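You operate a simulated robot arm through the tools that you are given. There is no shell and no other tool. Be economical: measure what you need, move in short steps, check, and stop when the job is done.

The job below is to be done with a simulated two-armed robot. You get a single attempt, and the scene is never put back.

Task
Pick up the orange rice cake packet with one hand, pass it to the other hand and put it on the top of the grey cabinet. Take the yellow jelly cup on the table top and put it away on the upper shelf at the corner end of the long cabinet. Put the yellow cup in the cream bowl. Put one of the lemon halfs from the black side counter in the small silver bowl. Push the plain sink cupboard door shut. Any order will do. Set down upright: yellow jelly cup, yellow cup.

The check looks at the end state, three seconds after you hand in, the way a careful person would. Anything else that was tipped, shoved, dropped, spilled or broken makes it a failure.

Robot
Two 7-joint arms with two-finger parallel grippers on one trunk, on a base that drives. Base frame: it is fixed to the floor where the robot stands at the start and does not move with it; the origin is under the middle of the robot, x ahead of it, y to its left, z up; the surface under the hand at the start is at about z = 860. Readings come in mm, degrees, newtons and seconds.
The left shoulder is at the start at [70, 177, 1145], the right one opposite. With the tool pointing down near the work surface each hand reaches from about 300 to 740 mm from the robot's upright axis, wherever it stands, measured 20 degrees to its own side. Places, roughly: cream bowl (17x17x6 cm) [-1900, -4500, 500]; lemon half (6x6x4 cm) [-1900, -3600, 900]; orange rice cake packet [500, 0, 500]; plain sink cupboard door [-1300, -2800, 500]; small silver bowl (21x21x9 cm) [-1800, -5500, 900]; top of the grey cabinet [500, -700, 900]; upper shelf at the corner end of the long cabinet [0, 600, 500]; yellow cup (7x6x9 cm) [700, -2500, 800]; yellow jelly cup [750, -2500, 750]. Payload 3.43 kg a hand.
The TCP of each hand is the grasp point between the finger pads, 30 mm short of the fingertips. In the tool frame z runs along the fingers and y along their closing line. Largest opening 94 mm; finger width 28, thickness 10; the body of the gripper, 50 by 96 mm, starts 55 mm behind the TCP.
Orientation is that of the tool frame in the base frame, as a unit quaternion [x, y, z, w]. With the fingers straight down and closing along the base's y, the tool's x points along the base's -x, its y along +y and its z along -z.

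Tools
- The arms move only by the tool apply_moves. It takes "left_plan", "right_plan" or both (then of equal length, played together; a hand with none holds still); each is one flat list of numbers, 7 for each row, row after row: the shift along the tool's x, y, z in mm, then the turn, a rotation vector about the tool's x, y, z in degrees, then the closure in counts, from 0 (fully open) to 255 (shut). In form: [dx, dy, dz, wx, wy, wz, grip, dx, dy, dz, wx, wy, wz, grip, ...]. A call has 1 to 12 rows; each row is the pose to reach, as a shift and turn from the pose commanded when the call began, along the tool's axes at that moment. Rows are played at 5 a second. More than 50 mm and 8.6 degrees between two rows, or a gripper value outside its range, and nothing of the call is played. A pose out of reach is approached as far as the arm can. The call stops where the force on the tool passes 40 N (or 10 N more than at its start, if that is more) or the arm is blocked; 0.2 s more then pass. The fingers move at their own pace (about 153 mm/s each) and stop on an object; they squeeze with about 31 N. The grip force told is the motor's: it shows also when the fingers shut on nothing. Time passes only in rows, and 0.2 s behind the last, so rows that repeat a pose let the fingers close. It gives the time, the measured TCP pose, the force on the tool (base axes), the opening and the grip force at its end, in the units of the frame above (readings bear some noise), with the torque about the TCP (base axes, N m) and any sound that the robot's microphone picked up, and new pictures: "show" is both (left out), scene, wrist or none (wrist: the cameras of the hands that moved).
- Cameras (640 x 400 px; columns grow to the right, rows downward): "scene" is now at [119.4, -4.4, 1431.1]; the picture's right is [-0.06, -1.00, -0.00], its down [-0.85, 0.05, -0.53] and it looks along [0.53, -0.03, -0.85] (base axes); focal length 214 px, centre (320, 200). "left" rides on the left gripper at [76, -14, -103] in its tool frame; the picture's right is [0.18, 0.98, 0.00], its down [-0.75, 0.14, -0.64] and it looks along [-0.63, 0.12, 0.77] (tool axes); focal length 243 px, centre (320, 200). "right" rides on the right gripper at [76, 14, -102] in its tool frame; the picture's right is [-0.18, 0.98, 0.00], its down [-0.75, -0.14, -0.64] and it looks along [-0.63, -0.12, 0.77] (tool axes); focal length 243 px, centre (320, 200). There is no depth. A picture from a camera that has moved, and an enlarged one, comes with that camera's place and axes in the base frame and with its lens.
- move_column(by): slides the trunk up (or, below 0, down) by that many mm; the arms and the scene camera ride with it, the base frame stays. It gives what a move gives, with no picture.
- roll_base(legs): drives the robot by 1 to 6 legs, each [ahead, turn to the left] in mm and degrees, along the robot's own axes; the way and the turn of a leg run together, so that a leg with both is an arc; at most 1500 mm and 180 degrees a leg. The arms and the cameras ride along, it lands a little off, and it stops where it bumps. It gives what a move gives, and a new picture of the scene camera.
- aim_head(pan, tilt): turns the head with the scene camera to pan (to the left, within 86 degrees either way) and tilt (down, from -29 to 69), counted from straight ahead of the robot. It gives what a move gives, and a new picture of the scene camera.
- close_up(camera, box): a new picture of the part [left, top, right, bottom] of that camera's present view, enlarged. The clock stands still meanwhile.
- finish_job(): hands the job in; it is judged then, once.

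Go step by step. Nothing tells you exact positions but the pictures and the camera data: compare them with the known pose of the tool, close in by small moves and look again before you grip or let go. The budget is 165 turns and 260 pictures, counting those below and the enlarged ones. Unless the task says otherwise, let go and move clear before handing in, and close with one line.

The tools are called after "Request:" as a command line: name --argument value ..., lists and objects as JSON in quotes. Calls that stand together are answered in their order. apply_moves: Moves the arms, as the interface text tells. Its arguments: {"type":"object","properties":{"left_plan":{"type":"array","items":{"type":"number"}},"right_plan":{"type":"array","items":{"type":"number"}},"show":{"type":"string","enum":["both","scene","wrist","none"]}},"required":[]} The other tools are called the same way: move_column (by) slides the trunk up or down; roll_base (legs) drives the base; aim_head (pan, tilt) turns the head that bears the scene camera; close_up (camera, box) takes an enlarged picture of a part of a camera's view; finish_job () hands the job in.

At the start:

```text
time_s: 0.0
left_position: [581.2, 94.8, 1113.6]
left_tcp_rot: [0.0, 1.0, 0.001, 0.001]
left_ft_force: [0.6, 0.7, 0.4]
left_ft_torque: [0.01, 0.0, 0.0]
left_gripper_width: 94.1
left_grip_force: 0.0
right_position: [340.7, -304.2, 1104.3]
right_tcp_rot: [-0.001, 1.0, 0.0, -0.001]
right_ft_force: [-0.4, 0.6, -0.6]
right_ft_torque: [-0.04, 0.01, 0.02]
right_gripper_width: 94.1
right_grip_force: 0.1
trunk travel left (down, up): [-725.0, 115.0]
robot x, y, heading: [4.0, 2.4, 0.2]
head pan, tilt: [-3.3, 58.1]
```

scene: 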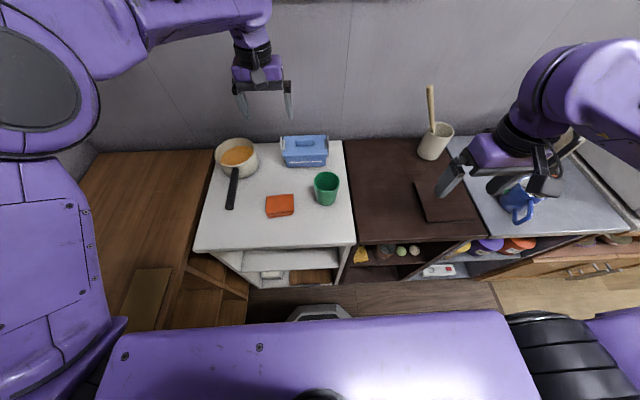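
right: 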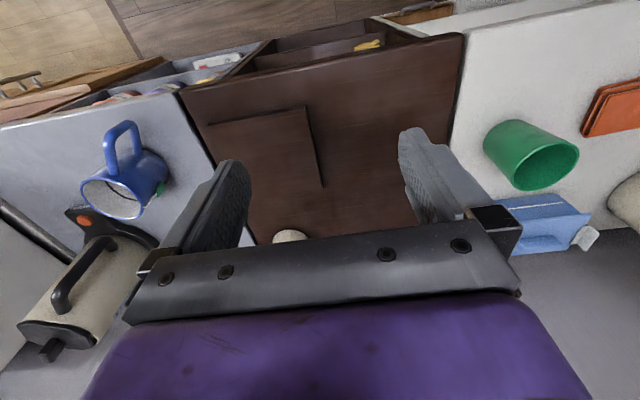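
left: 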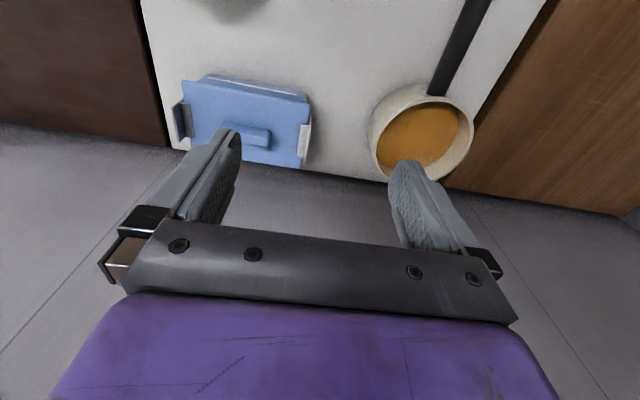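

I see a row of cabinets ahead: wood at the left corner, then white, brown and grey, all with open shelves. I'll look at the details before moving anything.

Request:
close_up --camera "scene" --box '[180, 120, 360, 310]'

Request:
close_up --camera "scene" --box '[340, 130, 640, 310]'

Request:
aim_head --pan -80 --tilt 20

Request:
aim_head --pan 60 --tilt 50

```text
2.11 times, centred on (270, 215) of scene
camera zoom: at [119.4, -4.4, 1431.1], right [-0.06, -1.0, 0.0], down [-0.85, 0.05, -0.53], along [0.53, -0.03, -0.85], focal length 452 px, centre (425, 168)
```

zoom: 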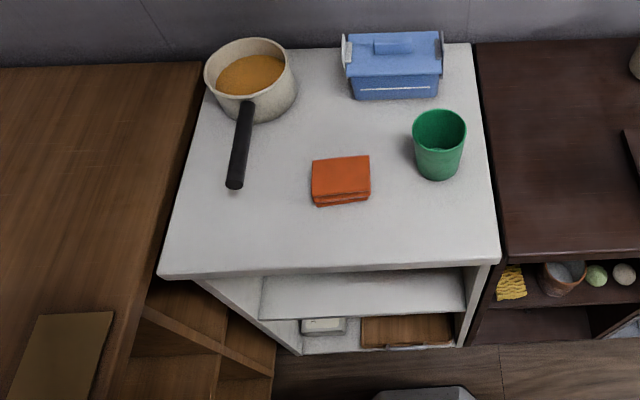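

```text
2.13 times, centred on (490, 220) of scene
camera zoom: at [119.4, -4.4, 1431.1], right [-0.06, -1.0, 0.0], down [-0.85, 0.05, -0.53], along [0.53, -0.03, -0.85], focal length 458 px, centre (-43, 157)
```

zoom: 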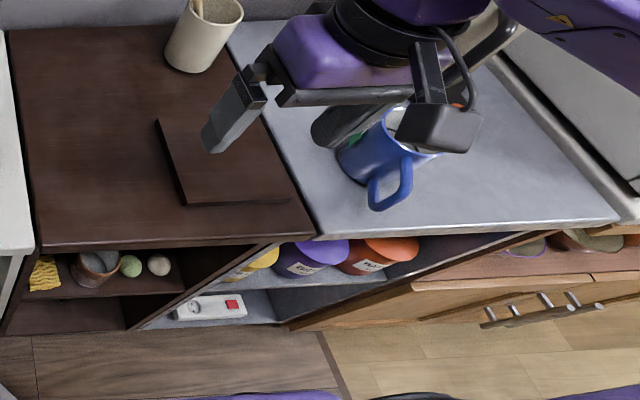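

```text
time_s: 1.5
left_position: [583.4, 95.4, 1113.6]
left_tcp_rot: [-0.001, 1.0, 0.0, 0.001]
left_ft_force: [0.0, 0.4, 0.2]
left_ft_torque: [-0.02, -0.01, 0.0]
left_gripper_width: 93.9
left_grip_force: 0.0
right_position: [340.5, -303.9, 1105.0]
right_tcp_rot: [0.0, 1.0, 0.0, 0.0]
right_ft_force: [-0.2, -0.8, 0.2]
right_ft_torque: [0.01, -0.03, -0.02]
right_gripper_width: 94.2
right_grip_force: 0.0
trunk travel left (down, up): [-725.0, 115.0]
robot x, y, heading: [-2.3, -2.6, -0.0]
head pan, tilt: [-80.0, 20.0]
camera scene: at [67.0, -92.2, 1487.0], right [-0.98, -0.17, 0.0], down [-0.06, 0.34, -0.94], along [0.16, -0.93, -0.34], focal length 214 px, centre (320, 200)
```

scene: 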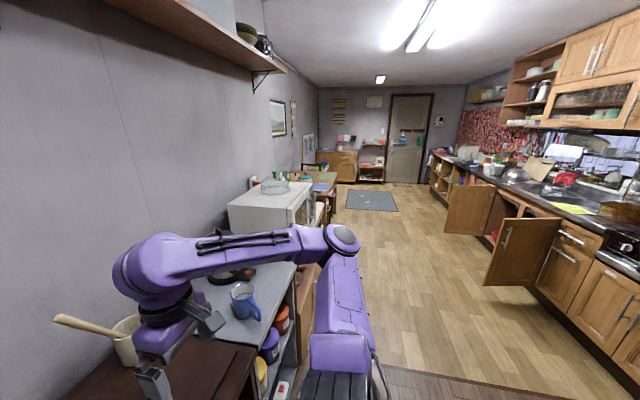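

```text
time_s: 3.7
left_position: [582.2, 95.9, 1114.9]
left_tcp_rot: [0.0, 1.0, 0.0, 0.001]
left_ft_force: [0.3, 0.0, 0.1]
left_ft_torque: [0.0, 0.01, -0.02]
left_gripper_width: 94.2
left_grip_force: 0.0
right_position: [340.7, -305.1, 1103.6]
right_tcp_rot: [0.0, 1.0, 0.0, 0.001]
right_ft_force: [-0.1, 0.6, 0.3]
right_ft_torque: [-0.01, -0.01, -0.01]
right_gripper_width: 94.2
right_grip_force: 0.0
trunk travel left (down, up): [-725.0, 115.0]
robot x, y, heading: [0.7, 0.6, 0.2]
head pan, tilt: [60.0, 50.0]
camera scene: at [89.2, 66.1, 1441.5], right [0.87, -0.5, 0.0], down [-0.38, -0.66, -0.64], along [0.32, 0.56, -0.77], focal length 214 px, centre (320, 200)
```

scene: 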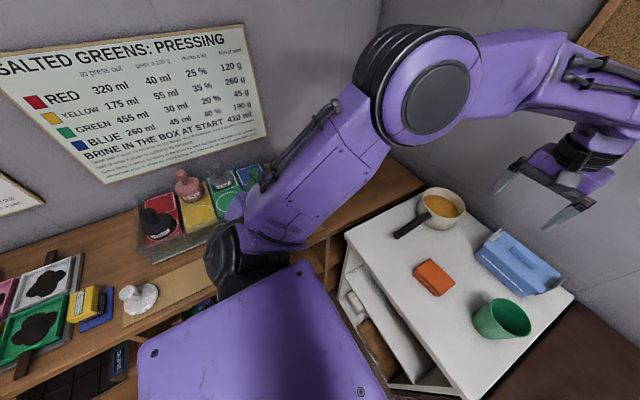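

The orange item on the white top may not be the packet, since the packet is listed at shelf height. I'll back off to see the shelves.

Request:
aim_head --pan 86 --tilt 30

Request:
roll_base --legs '[[-600, 0]]'

Request:
aim_head --pan 0 --tilt 40

```text
time_s: 4.6
left_position: [584.0, 95.5, 1113.2]
left_tcp_rot: [0.0, 1.0, 0.001, 0.001]
left_ft_force: [0.2, 0.7, -0.5]
left_ft_torque: [0.01, 0.0, 0.01]
left_gripper_width: 94.0
left_grip_force: 0.0
right_position: [341.1, -303.6, 1103.7]
right_tcp_rot: [-0.001, 1.0, 0.0, 0.0]
right_ft_force: [-0.7, 0.0, 1.2]
right_ft_torque: [-0.06, 0.0, -0.02]
right_gripper_width: 94.0
right_grip_force: 0.1
trunk travel left (down, up): [-725.0, 115.0]
robot x, y, heading: [2.0, -2.2, 0.0]
head pan, tilt: [85.9, 30.0]
camera scene: at [57.2, 89.6, 1470.9], right [1.0, -0.07, 0.0], down [-0.04, -0.5, -0.87], along [0.06, 0.86, -0.5], focal length 214 px, centre (320, 200)
```

scene: 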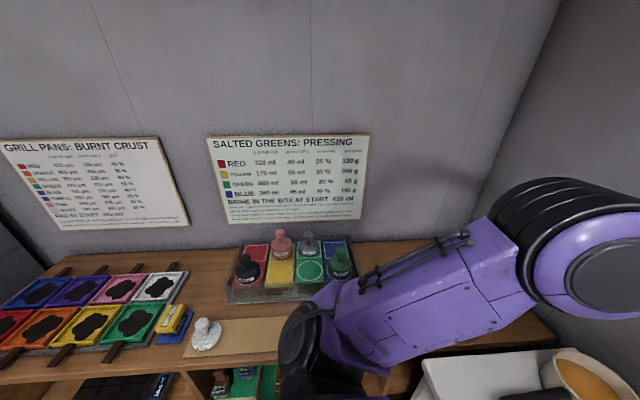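

```text
time_s: 8.0
left_position: [-1.5, 92.4, 1113.5]
left_tcp_rot: [0.005, 1.0, 0.0, 0.0]
left_ft_force: [-0.2, -1.3, -1.2]
left_ft_torque: [0.02, -0.02, -0.02]
left_gripper_width: 94.0
left_grip_force: 0.1
right_position: [-247.1, -304.4, 1104.3]
right_tcp_rot: [0.005, 1.0, -0.001, -0.001]
right_ft_force: [-0.8, 0.0, 0.1]
right_ft_torque: [0.02, -0.04, 0.03]
right_gripper_width: 94.1
right_grip_force: 0.1
trunk travel left (down, up): [-725.0, 115.0]
robot x, y, heading: [-585.0, 5.2, -0.6]
head pan, tilt: [85.9, 30.0]
camera scene: at [-527.0, 92.0, 1471.0], right [1.0, -0.08, 0.0], down [-0.04, -0.5, -0.87], along [0.07, 0.86, -0.5], focal length 214 px, centre (320, 200)
```

scene: 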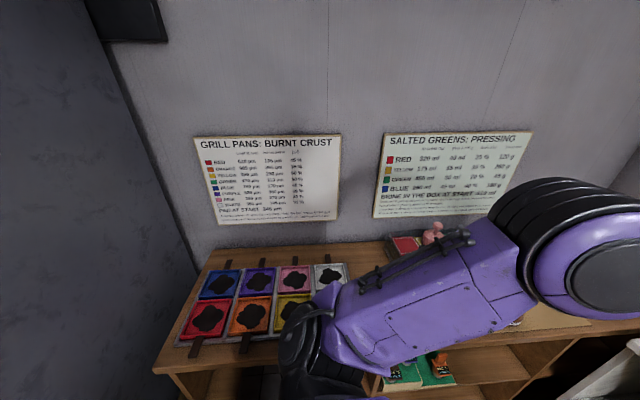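

```text
time_s: 9.6
left_position: [-1.8, 92.2, 1113.5]
left_tcp_rot: [0.005, 1.0, 0.0, 0.001]
left_ft_force: [-0.3, 0.3, -0.1]
left_ft_torque: [0.01, 0.02, 0.02]
left_gripper_width: 93.9
left_grip_force: 0.1
right_position: [-247.7, -304.6, 1104.6]
right_tcp_rot: [0.005, 1.0, 0.0, 0.0]
right_ft_force: [0.5, -0.5, -0.4]
right_ft_torque: [-0.02, 0.01, -0.01]
right_gripper_width: 93.9
right_grip_force: 0.0
trunk travel left (down, up): [-725.0, 115.0]
robot x, y, heading: [-583.1, 0.4, -0.6]
head pan, tilt: [0.0, 40.0]
camera scene: at [-449.7, 1.1, 1455.6], right [-0.01, -1.0, 0.0], down [-0.64, 0.01, -0.77], along [0.77, -0.01, -0.64], focal length 214 px, centre (320, 200)
```

scene: 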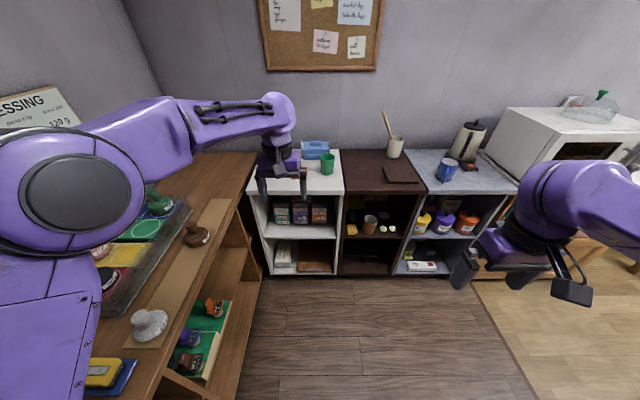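

Three packets stand on the white cabinet's shelf. I'll zoom in on them and on the corner shelf.

Request:
close_up --camera "scene" --box '[250, 180, 350, 280]'

Request:
close_up --camera "scene" --box '[140, 220, 260, 400]'

Request:
close_up --camera "scene" --box '[400, 130, 530, 290]'

```text
4.00 times, centred on (300, 230) of scene
camera zoom: at [-449.7, 1.1, 1455.6], right [-0.01, -1.0, 0.0], down [-0.64, 0.01, -0.77], along [0.77, -0.01, -0.64], focal length 858 px, centre (400, 80)
```

zoom: 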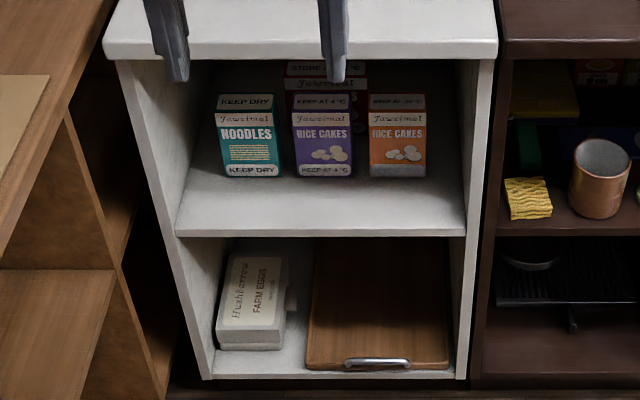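

```text
2.22 times, centred on (200, 310) of scene
camera zoom: at [-449.7, 1.1, 1455.6], right [-0.01, -1.0, 0.0], down [-0.64, 0.01, -0.77], along [0.77, -0.01, -0.64], focal length 477 px, centre (587, -44)
```

zoom: 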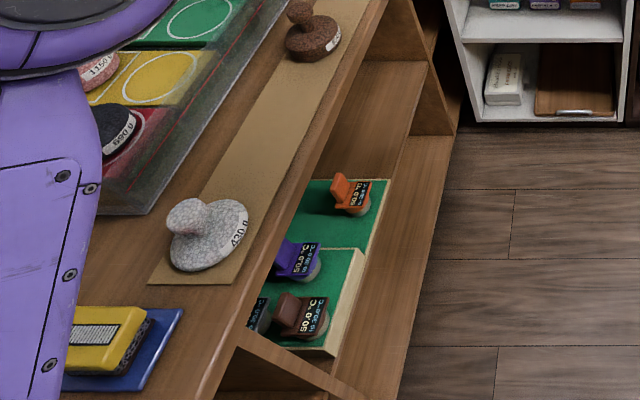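

```text
2.50 times, centred on (465, 210) of scene
camera zoom: at [-449.7, 1.1, 1455.6], right [-0.01, -1.0, 0.0], down [-0.64, 0.01, -0.77], along [0.77, -0.01, -0.64], focal length 536 px, centre (-42, 175)
```

zoom: 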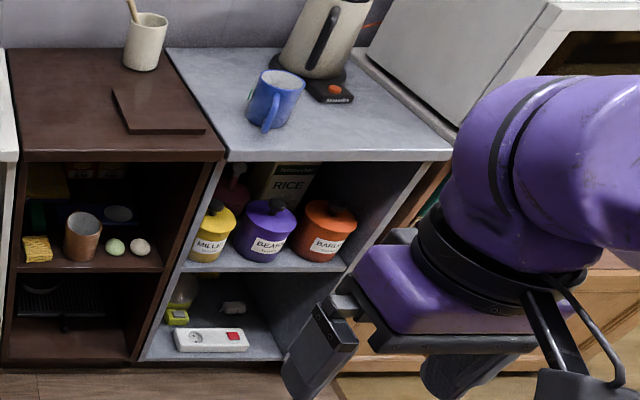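

The orange rice cake packet stands on the white cabinet's shelf at about (435, -5), with its bottom near z 535 and a width of about 87 mm. I'll shift the robot right so the left arm faces it, away from the long cabinet, and then lower the trunk.

Request:
roll_base --legs '[[0, -45], [290, 0], [0, 45], [-60, 0]]'

Request:
move_column --by -400

Request:
aim_head --pan 10 --tilt 30

```text
time_s: 16.2
left_position: [139.8, -125.6, 1112.0]
left_tcp_rot: [0.016, 1.0, 0.0, -0.001]
left_ft_force: [1.1, 0.1, 0.3]
left_ft_torque: [0.01, -0.01, -0.03]
left_gripper_width: 93.9
left_grip_force: 0.0
right_position: [-112.5, -517.8, 1103.5]
right_tcp_rot: [0.015, 1.0, -0.001, -0.001]
right_ft_force: [0.2, -0.1, 0.0]
right_ft_torque: [0.01, 0.01, 0.01]
right_gripper_width: 93.8
right_grip_force: 0.0
trunk travel left (down, up): [-725.0, 115.0]
robot x, y, heading: [-445.6, -205.0, -1.8]
head pan, tilt: [0.0, 40.0]
camera scene: at [-307.5, -208.5, 1455.2], right [-0.03, -1.0, 0.0], down [-0.64, 0.02, -0.76], along [0.76, -0.02, -0.64], focal length 214 px, centre (320, 200)
```

scene: 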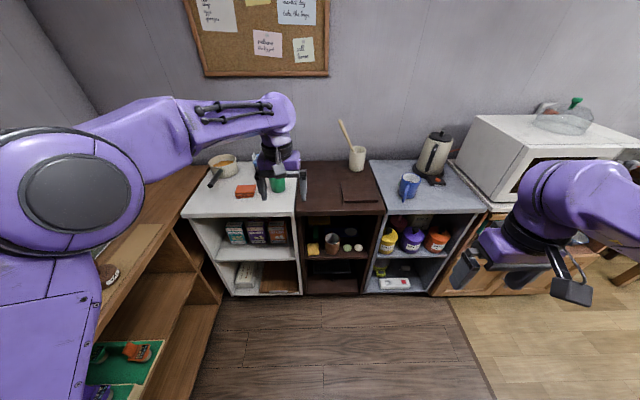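

```text
time_s: 20.1
left_position: [139.2, -124.9, 714.3]
left_tcp_rot: [0.015, 1.0, 0.0, 0.0]
left_ft_force: [0.4, -0.2, -0.4]
left_ft_torque: [-0.01, 0.0, 0.01]
left_gripper_width: 93.9
left_grip_force: 0.1
right_position: [-113.8, -518.9, 703.9]
right_tcp_rot: [0.015, 1.0, -0.001, 0.0]
right_ft_force: [-0.2, 0.4, 0.0]
right_ft_torque: [-0.02, 0.0, 0.01]
right_gripper_width: 93.9
right_grip_force: 0.1
trunk travel left (down, up): [-325.0, 515.0]
robot x, y, heading: [-444.9, -201.2, -1.7]
head pan, tilt: [0.0, 40.0]
```

```text
time_s: 20.8
left_position: [139.1, -125.3, 714.1]
left_tcp_rot: [0.015, 1.0, 0.001, -0.001]
left_ft_force: [-0.2, -0.5, 0.9]
left_ft_torque: [-0.02, 0.0, -0.01]
left_gripper_width: 93.6
left_grip_force: 0.0
right_position: [-115.2, -518.1, 702.9]
right_tcp_rot: [0.015, 1.0, -0.001, 0.0]
right_ft_force: [-0.4, -0.3, -0.8]
right_ft_torque: [-0.02, 0.04, 0.02]
right_gripper_width: 94.0
right_grip_force: 0.0
trunk travel left (down, up): [-325.0, 515.0]
robot x, y, heading: [-446.6, -205.2, -1.4]
head pan, tilt: [10.0, 30.0]
camera scene: at [-305.9, -192.7, 1070.9], right [0.14, -0.99, 0.0], down [-0.5, -0.07, -0.87], along [0.86, 0.12, -0.5], focal length 214 px, centre (320, 200)
```

scene: 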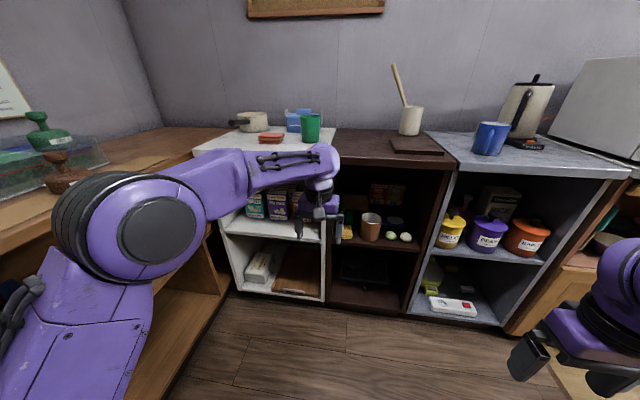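

Next I pitch the left hand forward to 35° below horizontal and move it toward the packet's line.

Request:
apply_moves --left_plan '[0, 15, 10, 0, -8, 0, 0, 0, 30, 20, 0, -16, 0, 0, 0, 45, 35, 0, -24, 0, 0, 0, 60, 50, 0, -32, 0, 0, 0, 80, 65, 0, -40, 0, 0, 0, 100, 80, 0, -48, 0, 0, 0, 115, 94, 0, -55, 0, 0]'

```text
time_s: 22.4
left_position: [143.4, -9.7, 618.3]
left_tcp_rot: [0.015, 0.886, -0.007, 0.462]
left_ft_force: [-0.7, 0.2, -0.1]
left_ft_torque: [-0.04, 0.02, 0.01]
left_gripper_width: 93.8
left_grip_force: 0.0
right_position: [-114.0, -516.6, 702.8]
right_tcp_rot: [0.015, 1.0, 0.0, 0.0]
right_ft_force: [0.2, 0.3, 0.3]
right_ft_torque: [0.01, 0.0, -0.03]
right_gripper_width: 94.0
right_grip_force: 0.1
trunk travel left (down, up): [-325.0, 515.0]
robot x, y, heading: [-444.7, -205.0, -1.7]
head pan, tilt: [10.0, 30.0]
camera scene: at [-305.7, -192.5, 1071.0], right [0.14, -0.99, 0.0], down [-0.5, -0.07, -0.87], along [0.86, 0.12, -0.5], focal length 214 px, centre (320, 200)
camera left: at [15.9, -20.6, 615.8], right [-0.07, 0.99, -0.15], down [-0.09, 0.14, 0.99], along [0.99, 0.09, 0.08], focal length 243 px, centre (320, 200)
```

scene: 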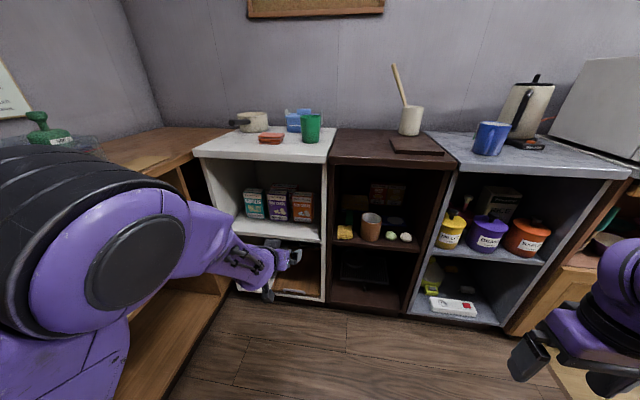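
left: 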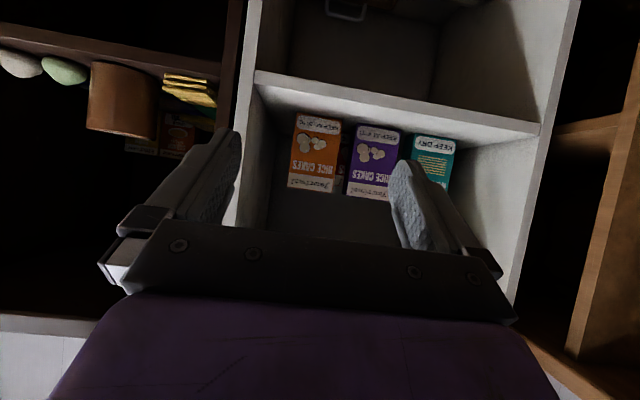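

The wrist view shows the packets clearly, upside down. I'll zoom in to measure.

Request:
close_up --camera "left" --box '[240, 60, 400, 220]'

Request:
close_up --camera "scene" --box '[230, 160, 340, 250]'

```text
2.50 times, centred on (320, 140) of left
camera zoom: at [15.9, -20.6, 615.8], right [-0.07, 0.99, -0.15], down [-0.09, 0.14, 0.99], along [0.99, 0.09, 0.08], focal length 606 px, centre (320, 350)
```

zoom: 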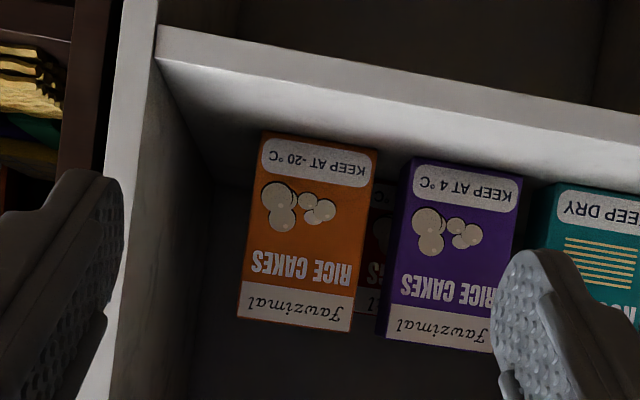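

```text
4.44 times, centred on (285, 205) of scene
camera zoom: at [-305.7, -192.5, 1071.0], right [0.14, -0.99, 0.0], down [-0.5, -0.07, -0.87], along [0.86, 0.12, -0.5], focal length 953 px, centre (476, 178)
```

zoom: 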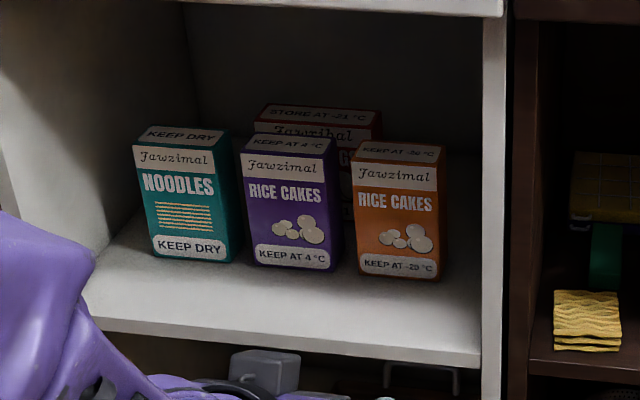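

The packet's front face is at x≈468, spanning y -45 to +41, z 499–637. I'll drive forward so the left arm reaches it with the hand still just short of the packet.

Request:
roll_base --legs '[[235, 0]]'

Request:
close_up --camera "left" --box '[160, 20, 480, 220]'

```text
time_s: 24.1
left_position: [375.5, -13.0, 618.0]
left_tcp_rot: [0.011, 0.887, -0.006, 0.462]
left_ft_force: [0.7, -1.0, 0.3]
left_ft_torque: [0.0, -0.01, 0.01]
left_gripper_width: 94.3
left_grip_force: 0.1
right_position: [119.7, -523.5, 705.0]
right_tcp_rot: [0.011, 1.0, 0.0, 0.0]
right_ft_force: [0.5, -0.8, -0.1]
right_ft_torque: [0.02, 0.02, 0.03]
right_gripper_width: 93.9
right_grip_force: 0.1
trunk travel left (down, up): [-325.0, 515.0]
robot x, y, heading: [-213.3, -210.5, -1.3]
head pan, tilt: [10.0, 30.0]
camera scene: at [-72.9, -198.2, 1070.9], right [0.15, -0.99, 0.0], down [-0.49, -0.07, -0.87], along [0.86, 0.13, -0.5], focal length 214 px, centre (320, 200)
```

scene: 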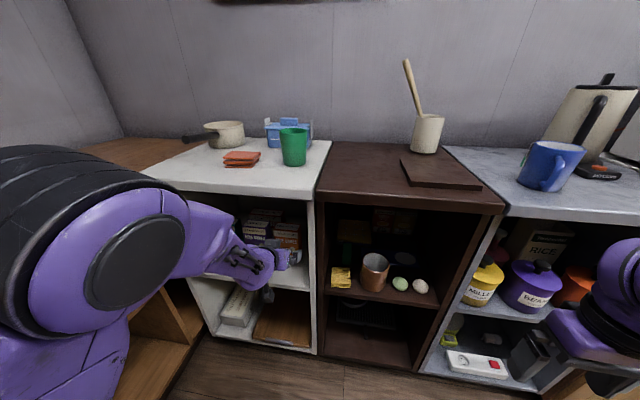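

```text
2.00 times, centred on (320, 120) of left
camera zoom: at [247.8, -24.8, 615.9], right [-0.08, 0.99, -0.15], down [-0.09, 0.14, 0.99], along [0.99, 0.09, 0.08], focal length 485 px, centre (320, 360)
```

zoom: 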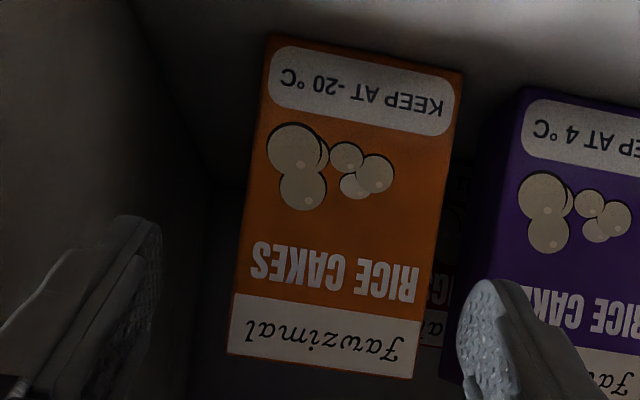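

The packet's centre is at y≈-3.6 with a width of 86 mm. I move to just in front of it at z≈560 and centre the hand.

Request:
apply_moves --left_plan '[5, 4, 28, 0, 0, 0, 0, 9, 8, 55, 0, 0, 0, 0, 13.6, 10.9, 81.9, 0, 0, 0, 0, 13.6, 10.9, 81.9, 0, 0, 0, 0]' --show "wrist"

Request:
close_up --camera "left" --box '[160, 0, 480, 200]'

```text
time_s: 25.1
left_position: [435.2, -5.3, 560.1]
left_tcp_rot: [0.011, 0.887, -0.006, 0.462]
left_ft_force: [0.0, 0.0, 0.0]
left_ft_torque: [0.0, -0.02, 0.0]
left_gripper_width: 94.0
left_grip_force: 0.0
right_position: [119.8, -522.5, 704.4]
right_tcp_rot: [0.012, 1.0, 0.0, 0.001]
right_ft_force: [0.8, 0.1, 0.5]
right_ft_torque: [0.0, -0.02, -0.04]
right_gripper_width: 94.1
right_grip_force: 0.1
trunk travel left (down, up): [-325.0, 515.0]
robot x, y, heading: [-213.3, -207.4, -1.6]
head pan, tilt: [10.0, 30.0]
camera left: at [308.2, -17.0, 558.1], right [-0.08, 0.99, -0.15], down [-0.09, 0.14, 0.99], along [0.99, 0.09, 0.08], focal length 243 px, centre (320, 200)
```

left: 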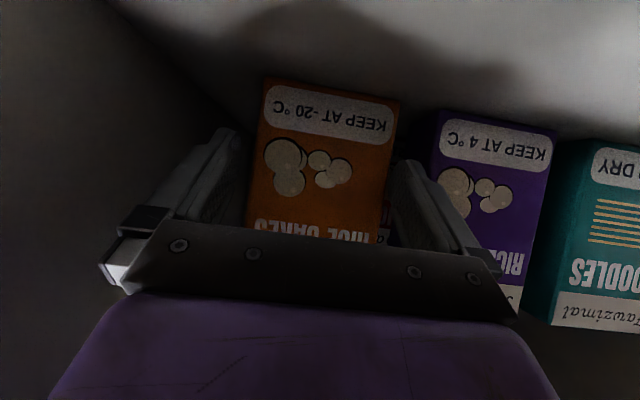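

```text
2.00 times, centred on (320, 100) of left
camera zoom: at [308.2, -17.0, 558.1], right [-0.08, 0.99, -0.15], down [-0.09, 0.14, 0.99], along [0.99, 0.09, 0.08], focal length 485 px, centre (320, 400)
```

zoom: 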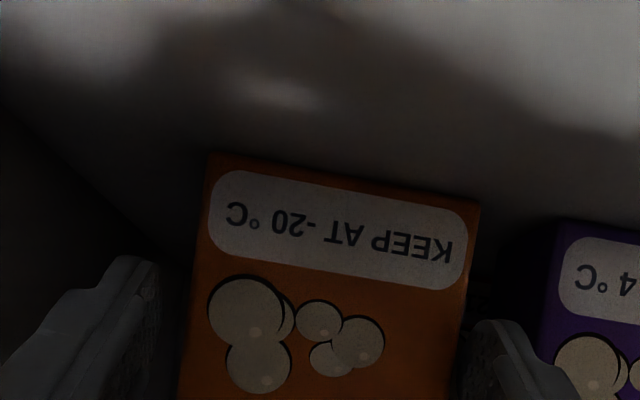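

The hand is aligned to within about a millimetre. I advance 48 mm horizontally and close.

Request:
apply_moves --left_plan '[-9, 0.7, 13, 0, 0, 0, 0, -18, 1.2, 26, 0, 0, 0, 0, -27.5, 1.7, 39.4, 0, 0, 0, 0, -27.5, 1.7, 39.4, 0, 0, 0, 0]' --show "wrist"

```text
time_s: 26.1
left_position: [482.0, -4.4, 561.3]
left_tcp_rot: [0.011, 0.887, -0.006, 0.461]
left_ft_force: [-0.8, 0.2, -0.5]
left_ft_torque: [0.0, -0.07, 0.05]
left_gripper_width: 93.9
left_grip_force: 0.2
right_position: [120.7, -522.3, 703.8]
right_tcp_rot: [0.011, 1.0, 0.0, 0.0]
right_ft_force: [0.1, -0.4, 0.3]
right_ft_torque: [-0.02, -0.02, -0.04]
right_gripper_width: 94.1
right_grip_force: 0.0
trunk travel left (down, up): [-325.0, 515.0]
robot x, y, heading: [-213.2, -213.1, -1.5]
head pan, tilt: [10.0, 30.0]
camera left: at [355.6, -16.1, 558.8], right [-0.08, 0.99, -0.15], down [-0.09, 0.14, 0.99], along [0.99, 0.09, 0.08], focal length 243 px, centre (320, 200)
```

left: 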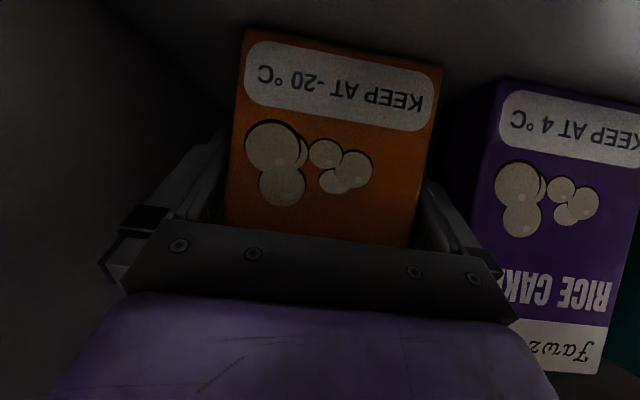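

The fingers straddle the packet without contact. I close, then lift 25 mm.

Request:
apply_moves --left_plan '[0, 0, 0, 0, 0, 0, 255, 0, 0, 0, 0, 0, 0, 255, 0, 0, 0, 0, 0, 0, 255, -8, 0, -6, 0, 0, 0, 255, -20, 0, -14, 0, 0, 0, 255, -20, 0, -14, 0, 0, 0, 255]' --show "wrist"

```text
time_s: 27.5
left_position: [482.6, -2.3, 585.4]
left_tcp_rot: [0.011, 0.887, -0.006, 0.462]
left_ft_force: [0.4, 0.2, -2.9]
left_ft_torque: [0.01, -0.01, 0.03]
left_gripper_width: 89.3
left_grip_force: 30.9
right_position: [120.9, -522.1, 704.4]
right_tcp_rot: [0.012, 1.0, 0.0, 0.0]
right_ft_force: [0.1, -0.1, 0.1]
right_ft_torque: [-0.05, -0.03, 0.0]
right_gripper_width: 93.9
right_grip_force: 0.1
trunk travel left (down, up): [-325.0, 515.0]
robot x, y, heading: [-212.8, -209.6, -1.3]
head pan, tilt: [10.0, 30.0]
camera left: at [354.9, -15.0, 582.9], right [-0.08, 0.99, -0.15], down [-0.09, 0.14, 0.99], along [0.99, 0.09, 0.08], focal length 243 px, centre (320, 200)
```

left: 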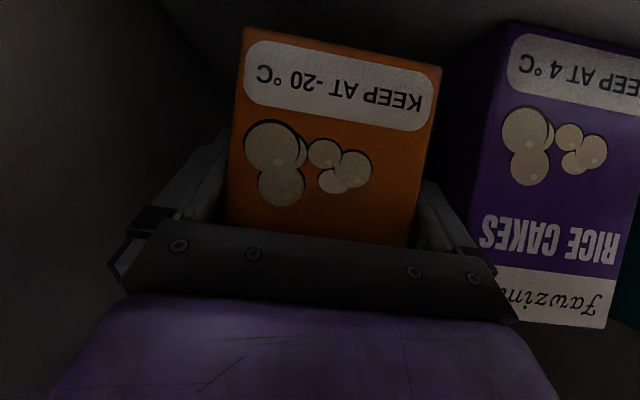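

The packet is held and lifted. I back the base straight out of the shelf.

Request:
roll_base --legs '[[-400, 0]]'

Request:
aim_head --pan 5 --tilt 35

```text
time_s: 30.0
left_position: [82.5, 5.9, 585.7]
left_tcp_rot: [0.011, 0.887, -0.006, 0.462]
left_ft_force: [0.0, -0.4, -3.1]
left_ft_torque: [-0.02, 0.01, 0.0]
left_gripper_width: 89.4
left_grip_force: 31.3
right_position: [-280.8, -512.5, 704.3]
right_tcp_rot: [0.011, 1.0, 0.0, 0.0]
right_ft_force: [-0.5, -0.4, -0.7]
right_ft_torque: [-0.01, 0.0, 0.01]
right_gripper_width: 94.2
right_grip_force: 0.1
trunk travel left (down, up): [-325.0, 515.0]
robot x, y, heading: [-616.8, -201.4, -1.6]
head pan, tilt: [10.0, 30.0]
camera scene: at [-473.1, -188.2, 1071.0], right [0.15, -0.99, 0.0], down [-0.49, -0.07, -0.87], along [0.86, 0.13, -0.5], focal length 214 px, centre (320, 200)
```

scene: 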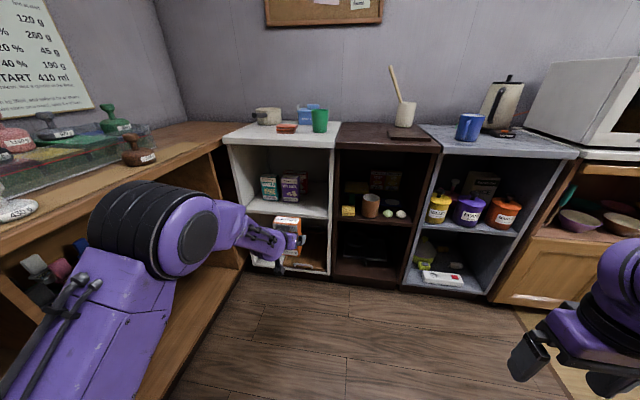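

```text
time_s: 30.7
left_position: [81.8, 6.2, 584.4]
left_tcp_rot: [0.011, 0.887, -0.006, 0.462]
left_ft_force: [-0.9, 0.1, -3.0]
left_ft_torque: [-0.01, 0.0, -0.01]
left_gripper_width: 89.3
left_grip_force: 31.6
right_position: [-279.7, -512.0, 703.7]
right_tcp_rot: [0.012, 1.0, 0.0, 0.0]
right_ft_force: [-0.5, -0.6, -0.1]
right_ft_torque: [0.01, 0.01, -0.01]
right_gripper_width: 93.9
right_grip_force: 0.1
trunk travel left (down, up): [-325.0, 515.0]
robot x, y, heading: [-616.5, -199.5, -1.6]
head pan, tilt: [5.0, 35.0]
camera scene: at [-474.2, -196.2, 1063.1], right [0.06, -1.0, 0.0], down [-0.57, -0.04, -0.82], along [0.82, 0.05, -0.57], focal length 214 px, centre (320, 200)
```

scene: 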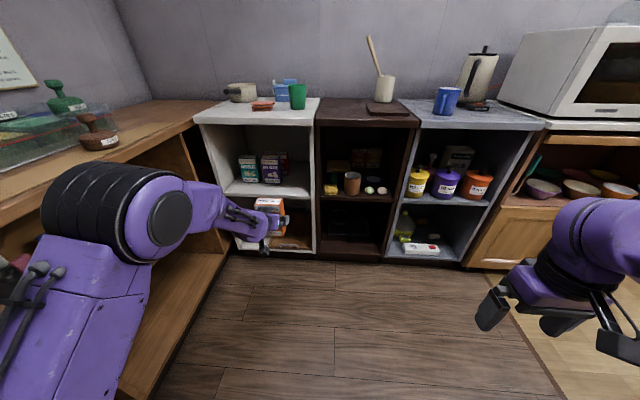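

The pass: I bring the packet in front of the robot with the left hand and raise the right hand above it. The right hand will grip from above on the packet's upper sides.

Request:
apply_moves --left_plan '[10, -32, -25, 0, 0, 0, 255, 20, -64, -50, 0, 0, 0, 255, 31, -95, -75, 0, 0, 0, 255, 41, -127, -100, 0, 0, 0, 255, 51, -159, -125, 0, 0, 0, 255, 61.5, -190, -149, 0, 0, 0, 255, 61.5, -190, -149, 0, 0, 0, 255]' --right_plan '[0, 0, -20, 0, 0, 0, 0, 0, 0, -40, 0, 0, 0, 0, 0, 0, -60, 0, 0, 0, 0, -20, 0, -80, 0, 0, 0, 0, -40, 0, -100, 0, 0, 0, 0, -80, 0, -120, 0, 0, 0, 0, -100, 0, -120, 0, 0, 0, 0]'

```text
time_s: 32.3
left_position: [-74.3, -173.4, 631.2]
left_tcp_rot: [-0.01, 0.887, -0.019, 0.461]
left_ft_force: [0.8, 0.1, -3.0]
left_ft_torque: [-0.01, -0.02, -0.05]
left_gripper_width: 89.2
left_grip_force: 31.3
right_position: [-178.5, -513.5, 823.1]
right_tcp_rot: [0.012, 1.0, 0.001, 0.0]
right_ft_force: [0.5, 0.6, 0.1]
right_ft_torque: [-0.03, 0.02, 0.01]
right_gripper_width: 93.9
right_grip_force: 0.0
trunk travel left (down, up): [-325.0, 515.0]
robot x, y, heading: [-611.2, -200.0, -1.6]
head pan, tilt: [5.0, 35.0]
camera scene: at [-474.0, -196.2, 1063.0], right [0.06, -1.0, 0.0], down [-0.57, -0.04, -0.82], along [0.82, 0.05, -0.57], focal length 214 px, centre (320, 200)
camera right: at [-253.2, -497.1, 924.4], right [0.21, 0.98, 0.0], down [0.75, -0.16, 0.64], along [0.63, -0.13, -0.77], focal length 243 px, centre (320, 200)
camera left: at [-201.6, -188.1, 629.4], right [-0.1, 0.98, -0.19], down [-0.09, 0.18, 0.98], along [0.99, 0.12, 0.07], focal length 243 px, centre (320, 200)
```

scene: 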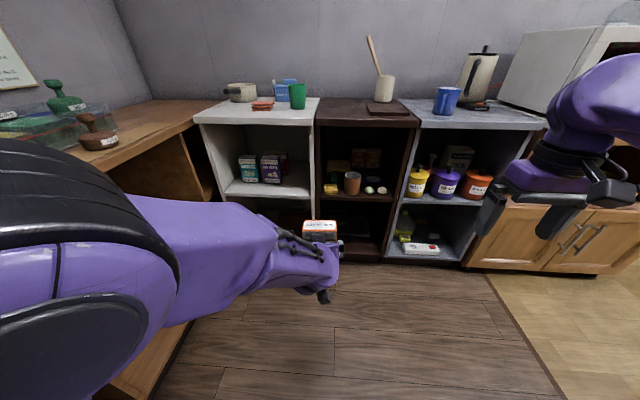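
right: 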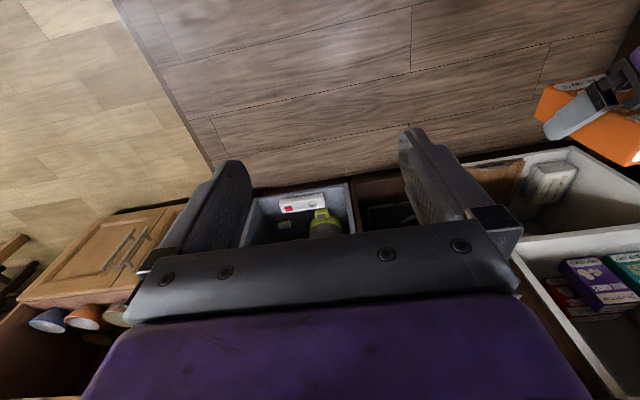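
left: 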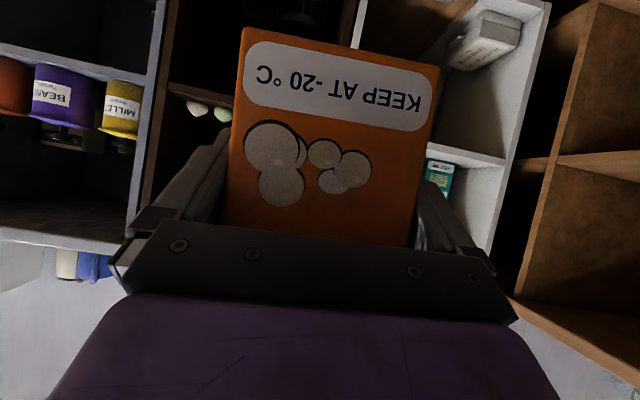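

The left arm is at the edge of its reach there, so I shift it back left a little and bring the right hand across above.

Request:
apply_moves --left_plan '[0, 8, 0, 0, 0, 0, 255, 0, 16, 0, 0, 0, 0, 255, 0, 24, 0, 0, 0, 0, 255, 0, 32, 0, 0, 0, 0, 255, 0, 40, 0, 0, 0, 0, 255, 0, 40, 0, 0, 0, 0, 255, 0, 40, 0, 0, 0, 0, 255, 0, 40, 0, 0, 0, 0, 255, 0, 40, 0, 0, 0, 0, 255, 0, 40, 0, 0, 0, 0, 255]' --right_plan '[-10, 36, 0, 0, 0, 0, 0, -20, 72, 0, 0, 0, 0, 0, -30, 108, 0, 0, 0, 0, 0, -40, 144, 0, 0, 0, 0, 0, -50, 180, 0, 0, 0, 0, 0, -60, 216, 0, 0, 0, 0, 0, -70, 252, 0, 0, 0, 0, 0, -80, 288, 0, 0, 0, 0, 0, -90, 324, 0, 0, 0, 0, 0, -95, 335, 0, 0, 0, 0, 0]'

```text
time_s: 34.5
left_position: [-79.1, -138.9, 621.1]
left_tcp_rot: [0.01, 0.887, -0.006, 0.461]
left_ft_force: [-0.5, 0.5, -2.8]
left_ft_torque: [-0.01, 0.01, 0.0]
left_gripper_width: 89.4
left_grip_force: 30.8
right_position: [-74.3, -188.9, 830.5]
right_tcp_rot: [0.017, 1.0, 0.011, 0.002]
right_ft_force: [-0.1, 1.3, -0.1]
right_ft_torque: [0.01, -0.02, -0.01]
right_gripper_width: 93.8
right_grip_force: 0.0
trunk travel left (down, up): [-325.0, 515.0]
robot x, y, heading: [-614.3, -199.2, -1.4]
head pan, tilt: [5.0, 35.0]
camera scene: at [-474.2, -196.4, 1063.1], right [0.06, -1.0, 0.0], down [-0.57, -0.04, -0.82], along [0.82, 0.05, -0.57], focal length 214 px, centre (320, 200)
camera right: at [-149.8, -172.6, 931.8], right [0.22, 0.98, 0.02], down [0.75, -0.18, 0.64], along [0.63, -0.12, -0.77], focal length 243 px, centre (320, 200)
camera left: at [-206.0, -151.0, 618.4], right [-0.08, 0.99, -0.15], down [-0.09, 0.14, 0.99], along [0.99, 0.09, 0.08], focal length 243 px, centre (320, 200)
```

scene: 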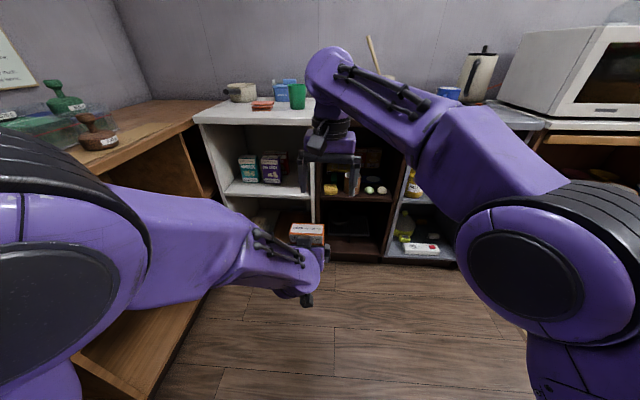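
right: 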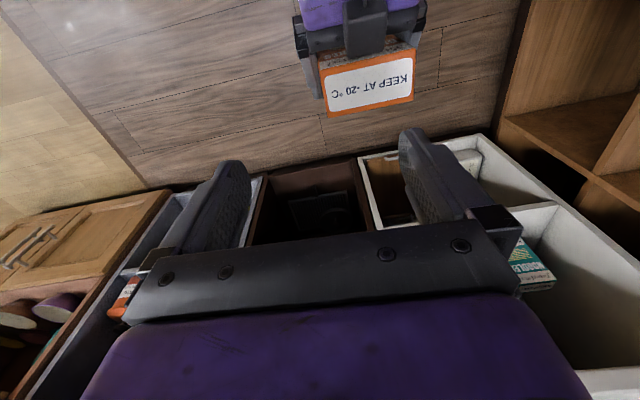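
left: 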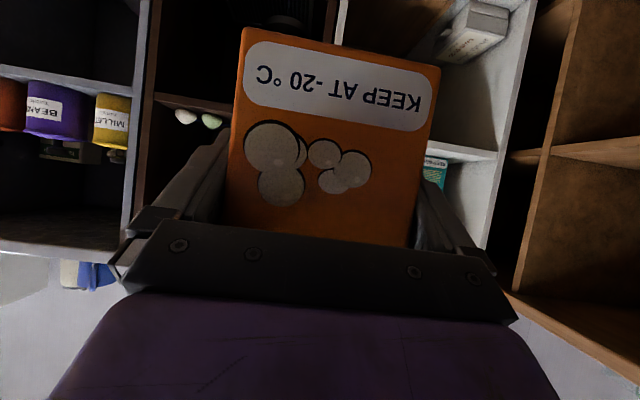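

Both hands are near their midline limits. I test a spot closer to the robot, where cross-reach may be better.

Request:
apply_moves --left_plan '[17, -12, -24, 0, 0, 0, 255, 34, -23.5, -49, 0, 0, 0, 255, 34, -23.5, -49, 0, 0, 0, 255]' --right_plan '[30, 0, 0, 0, 0, 0, 0, 60, 10, 0, 0, 0, 0, 0, 60, 10, 0, 0, 0, 0, 0]' --show "none"

```text
time_s: 35.3
left_position: [-139.6, -159.8, 622.2]
left_tcp_rot: [0.01, 0.887, -0.005, 0.461]
left_ft_force: [0.2, 0.3, -2.6]
left_ft_torque: [0.0, -0.02, 0.01]
left_gripper_width: 89.0
left_grip_force: 31.3
right_position: [-135.9, -170.7, 824.3]
right_tcp_rot: [0.011, 1.0, 0.0, 0.001]
right_ft_force: [-0.1, 0.3, 0.6]
right_ft_torque: [-0.01, 0.01, 0.0]
right_gripper_width: 94.0
right_grip_force: 0.0
trunk travel left (down, up): [-325.0, 515.0]
robot x, y, heading: [-617.9, -197.2, -1.4]
head pan, tilt: [5.0, 35.0]
```

Both hands hold exactly here. I lower the right hand to just above the packet and check alignment.

Request:
apply_moves --right_plan '[0, 4, 30, 0, 0, 0, 0, -1, 8, 60, 0, 0, 0, 0, -2, 10.9, 87, 0, 0, 0, 0, -2, 10.9, 87, 0, 0, 0, 0]'

Request:
close_up --camera "right" --box '[160, 0, 480, 200]'

```text
time_s: 36.3
left_position: [-137.8, -160.2, 622.3]
left_tcp_rot: [0.011, 0.887, -0.005, 0.461]
left_ft_force: [0.9, 0.9, -2.7]
left_ft_torque: [-0.02, -0.02, 0.02]
left_gripper_width: 89.1
left_grip_force: 31.1
right_position: [-133.4, -159.1, 738.8]
right_tcp_rot: [0.012, 1.0, 0.002, 0.001]
right_ft_force: [0.3, -0.1, 0.2]
right_ft_torque: [0.0, 0.01, 0.02]
right_gripper_width: 94.0
right_grip_force: 0.0
trunk travel left (down, up): [-325.0, 515.0]
robot x, y, heading: [-615.9, -201.3, -1.5]
head pan, tilt: [5.0, 35.0]
camera scene: at [-474.4, -196.2, 1063.1], right [0.06, -1.0, 0.0], down [-0.57, -0.04, -0.82], along [0.82, 0.05, -0.57], focal length 214 px, centre (320, 200)
camera right: at [-208.7, -142.4, 840.1], right [0.21, 0.98, 0.0], down [0.75, -0.16, 0.64], along [0.63, -0.13, -0.77], focal length 243 px, centre (320, 200)
```

scene: 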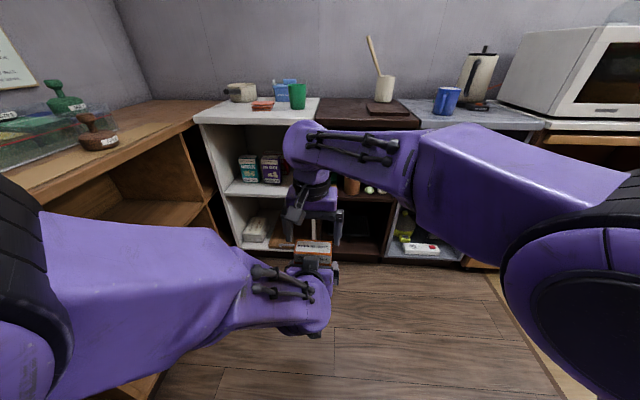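
right: 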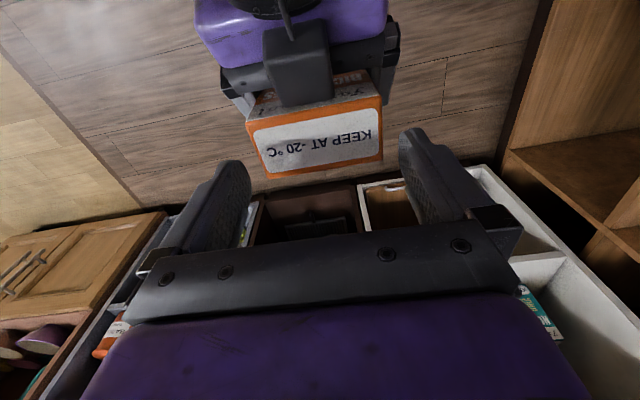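

```text
2.00 times, centred on (320, 100) of right
camera zoom: at [-208.7, -142.4, 840.1], right [0.21, 0.98, 0.0], down [0.75, -0.16, 0.64], along [0.63, -0.13, -0.77], focal length 485 px, centre (320, 400)
```

zoom: 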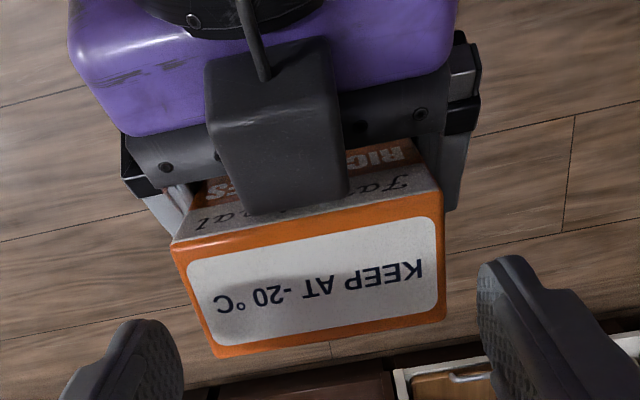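

The packet is about 40 mm deep and the right fingers straddle its sides. I'll shift about 1 mm and lower the last part.

Request:
apply_moves --right_plan '[2, -1, 12, 0, 0, 0, 0, 3, -1, 24, 0, 0, 0, 0, 3, -1, 30, 0, 0, 0, 0, 3, -1, 30, 0, 0, 0, 0]'

Request:
close_up --camera "right" --box '[160, 0, 480, 200]'

Request:
close_up --camera "scene" --box '[240, 170, 400, 350]'

```text
time_s: 37.3
left_position: [-139.5, -160.5, 620.4]
left_tcp_rot: [0.011, 0.886, -0.006, 0.463]
left_ft_force: [-0.1, -0.6, -2.7]
left_ft_torque: [0.0, -0.04, 0.0]
left_gripper_width: 89.1
left_grip_force: 31.1
right_position: [-135.5, -160.5, 711.8]
right_tcp_rot: [0.013, 1.0, 0.004, 0.001]
right_ft_force: [-0.3, -0.3, 0.0]
right_ft_torque: [0.02, 0.03, 0.0]
right_gripper_width: 94.2
right_grip_force: 0.1
trunk travel left (down, up): [-325.0, 515.0]
robot x, y, heading: [-610.4, -197.1, -1.4]
head pan, tilt: [5.0, 35.0]
camera scene: at [-474.4, -196.2, 1063.1], right [0.06, -1.0, 0.0], down [-0.57, -0.04, -0.82], along [0.82, 0.05, -0.57], focal length 214 px, centre (320, 200)
camera right: at [-211.0, -145.0, 812.2], right [0.21, 0.98, 0.01], down [0.75, -0.17, 0.64], along [0.63, -0.13, -0.77], focal length 243 px, centre (320, 200)
```

scene: 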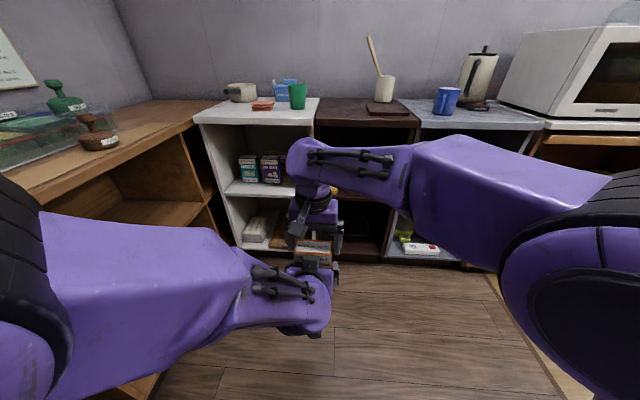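
right: 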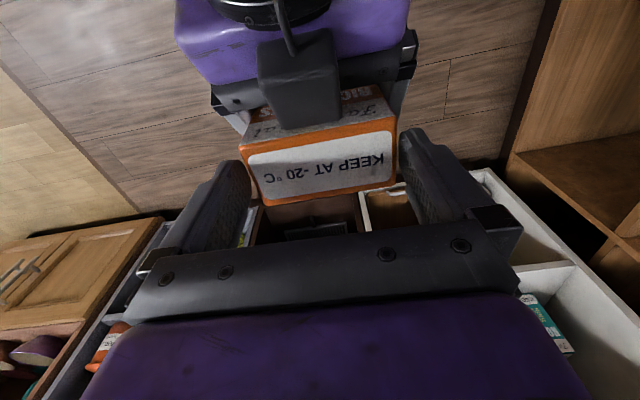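

```text
2.00 times, centred on (320, 100) of right
camera zoom: at [-211.0, -145.0, 812.2], right [0.21, 0.98, 0.01], down [0.75, -0.17, 0.64], along [0.63, -0.13, -0.77], focal length 485 px, centre (320, 400)
```

zoom: 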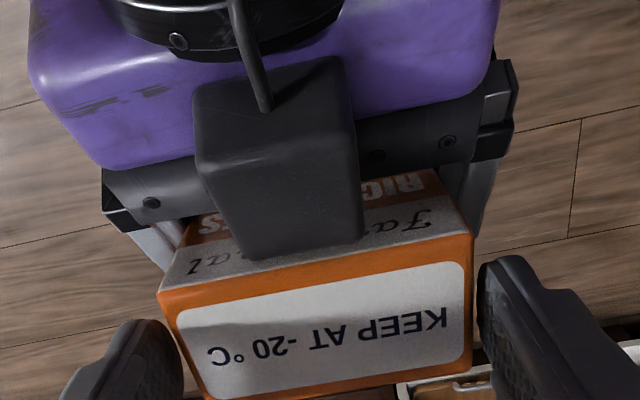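

```text
2.22 times, centred on (320, 260) of scene
camera zoom: at [-474.4, -196.2, 1063.1], right [0.06, -1.0, 0.0], down [-0.57, -0.04, -0.82], along [0.82, 0.05, -0.57], focal length 477 px, centre (320, 67)
```

zoom: 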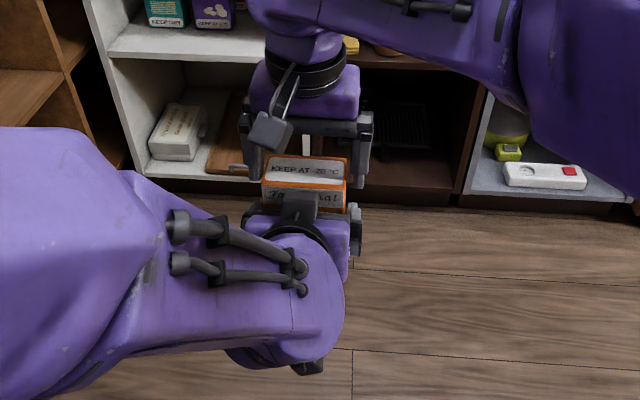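

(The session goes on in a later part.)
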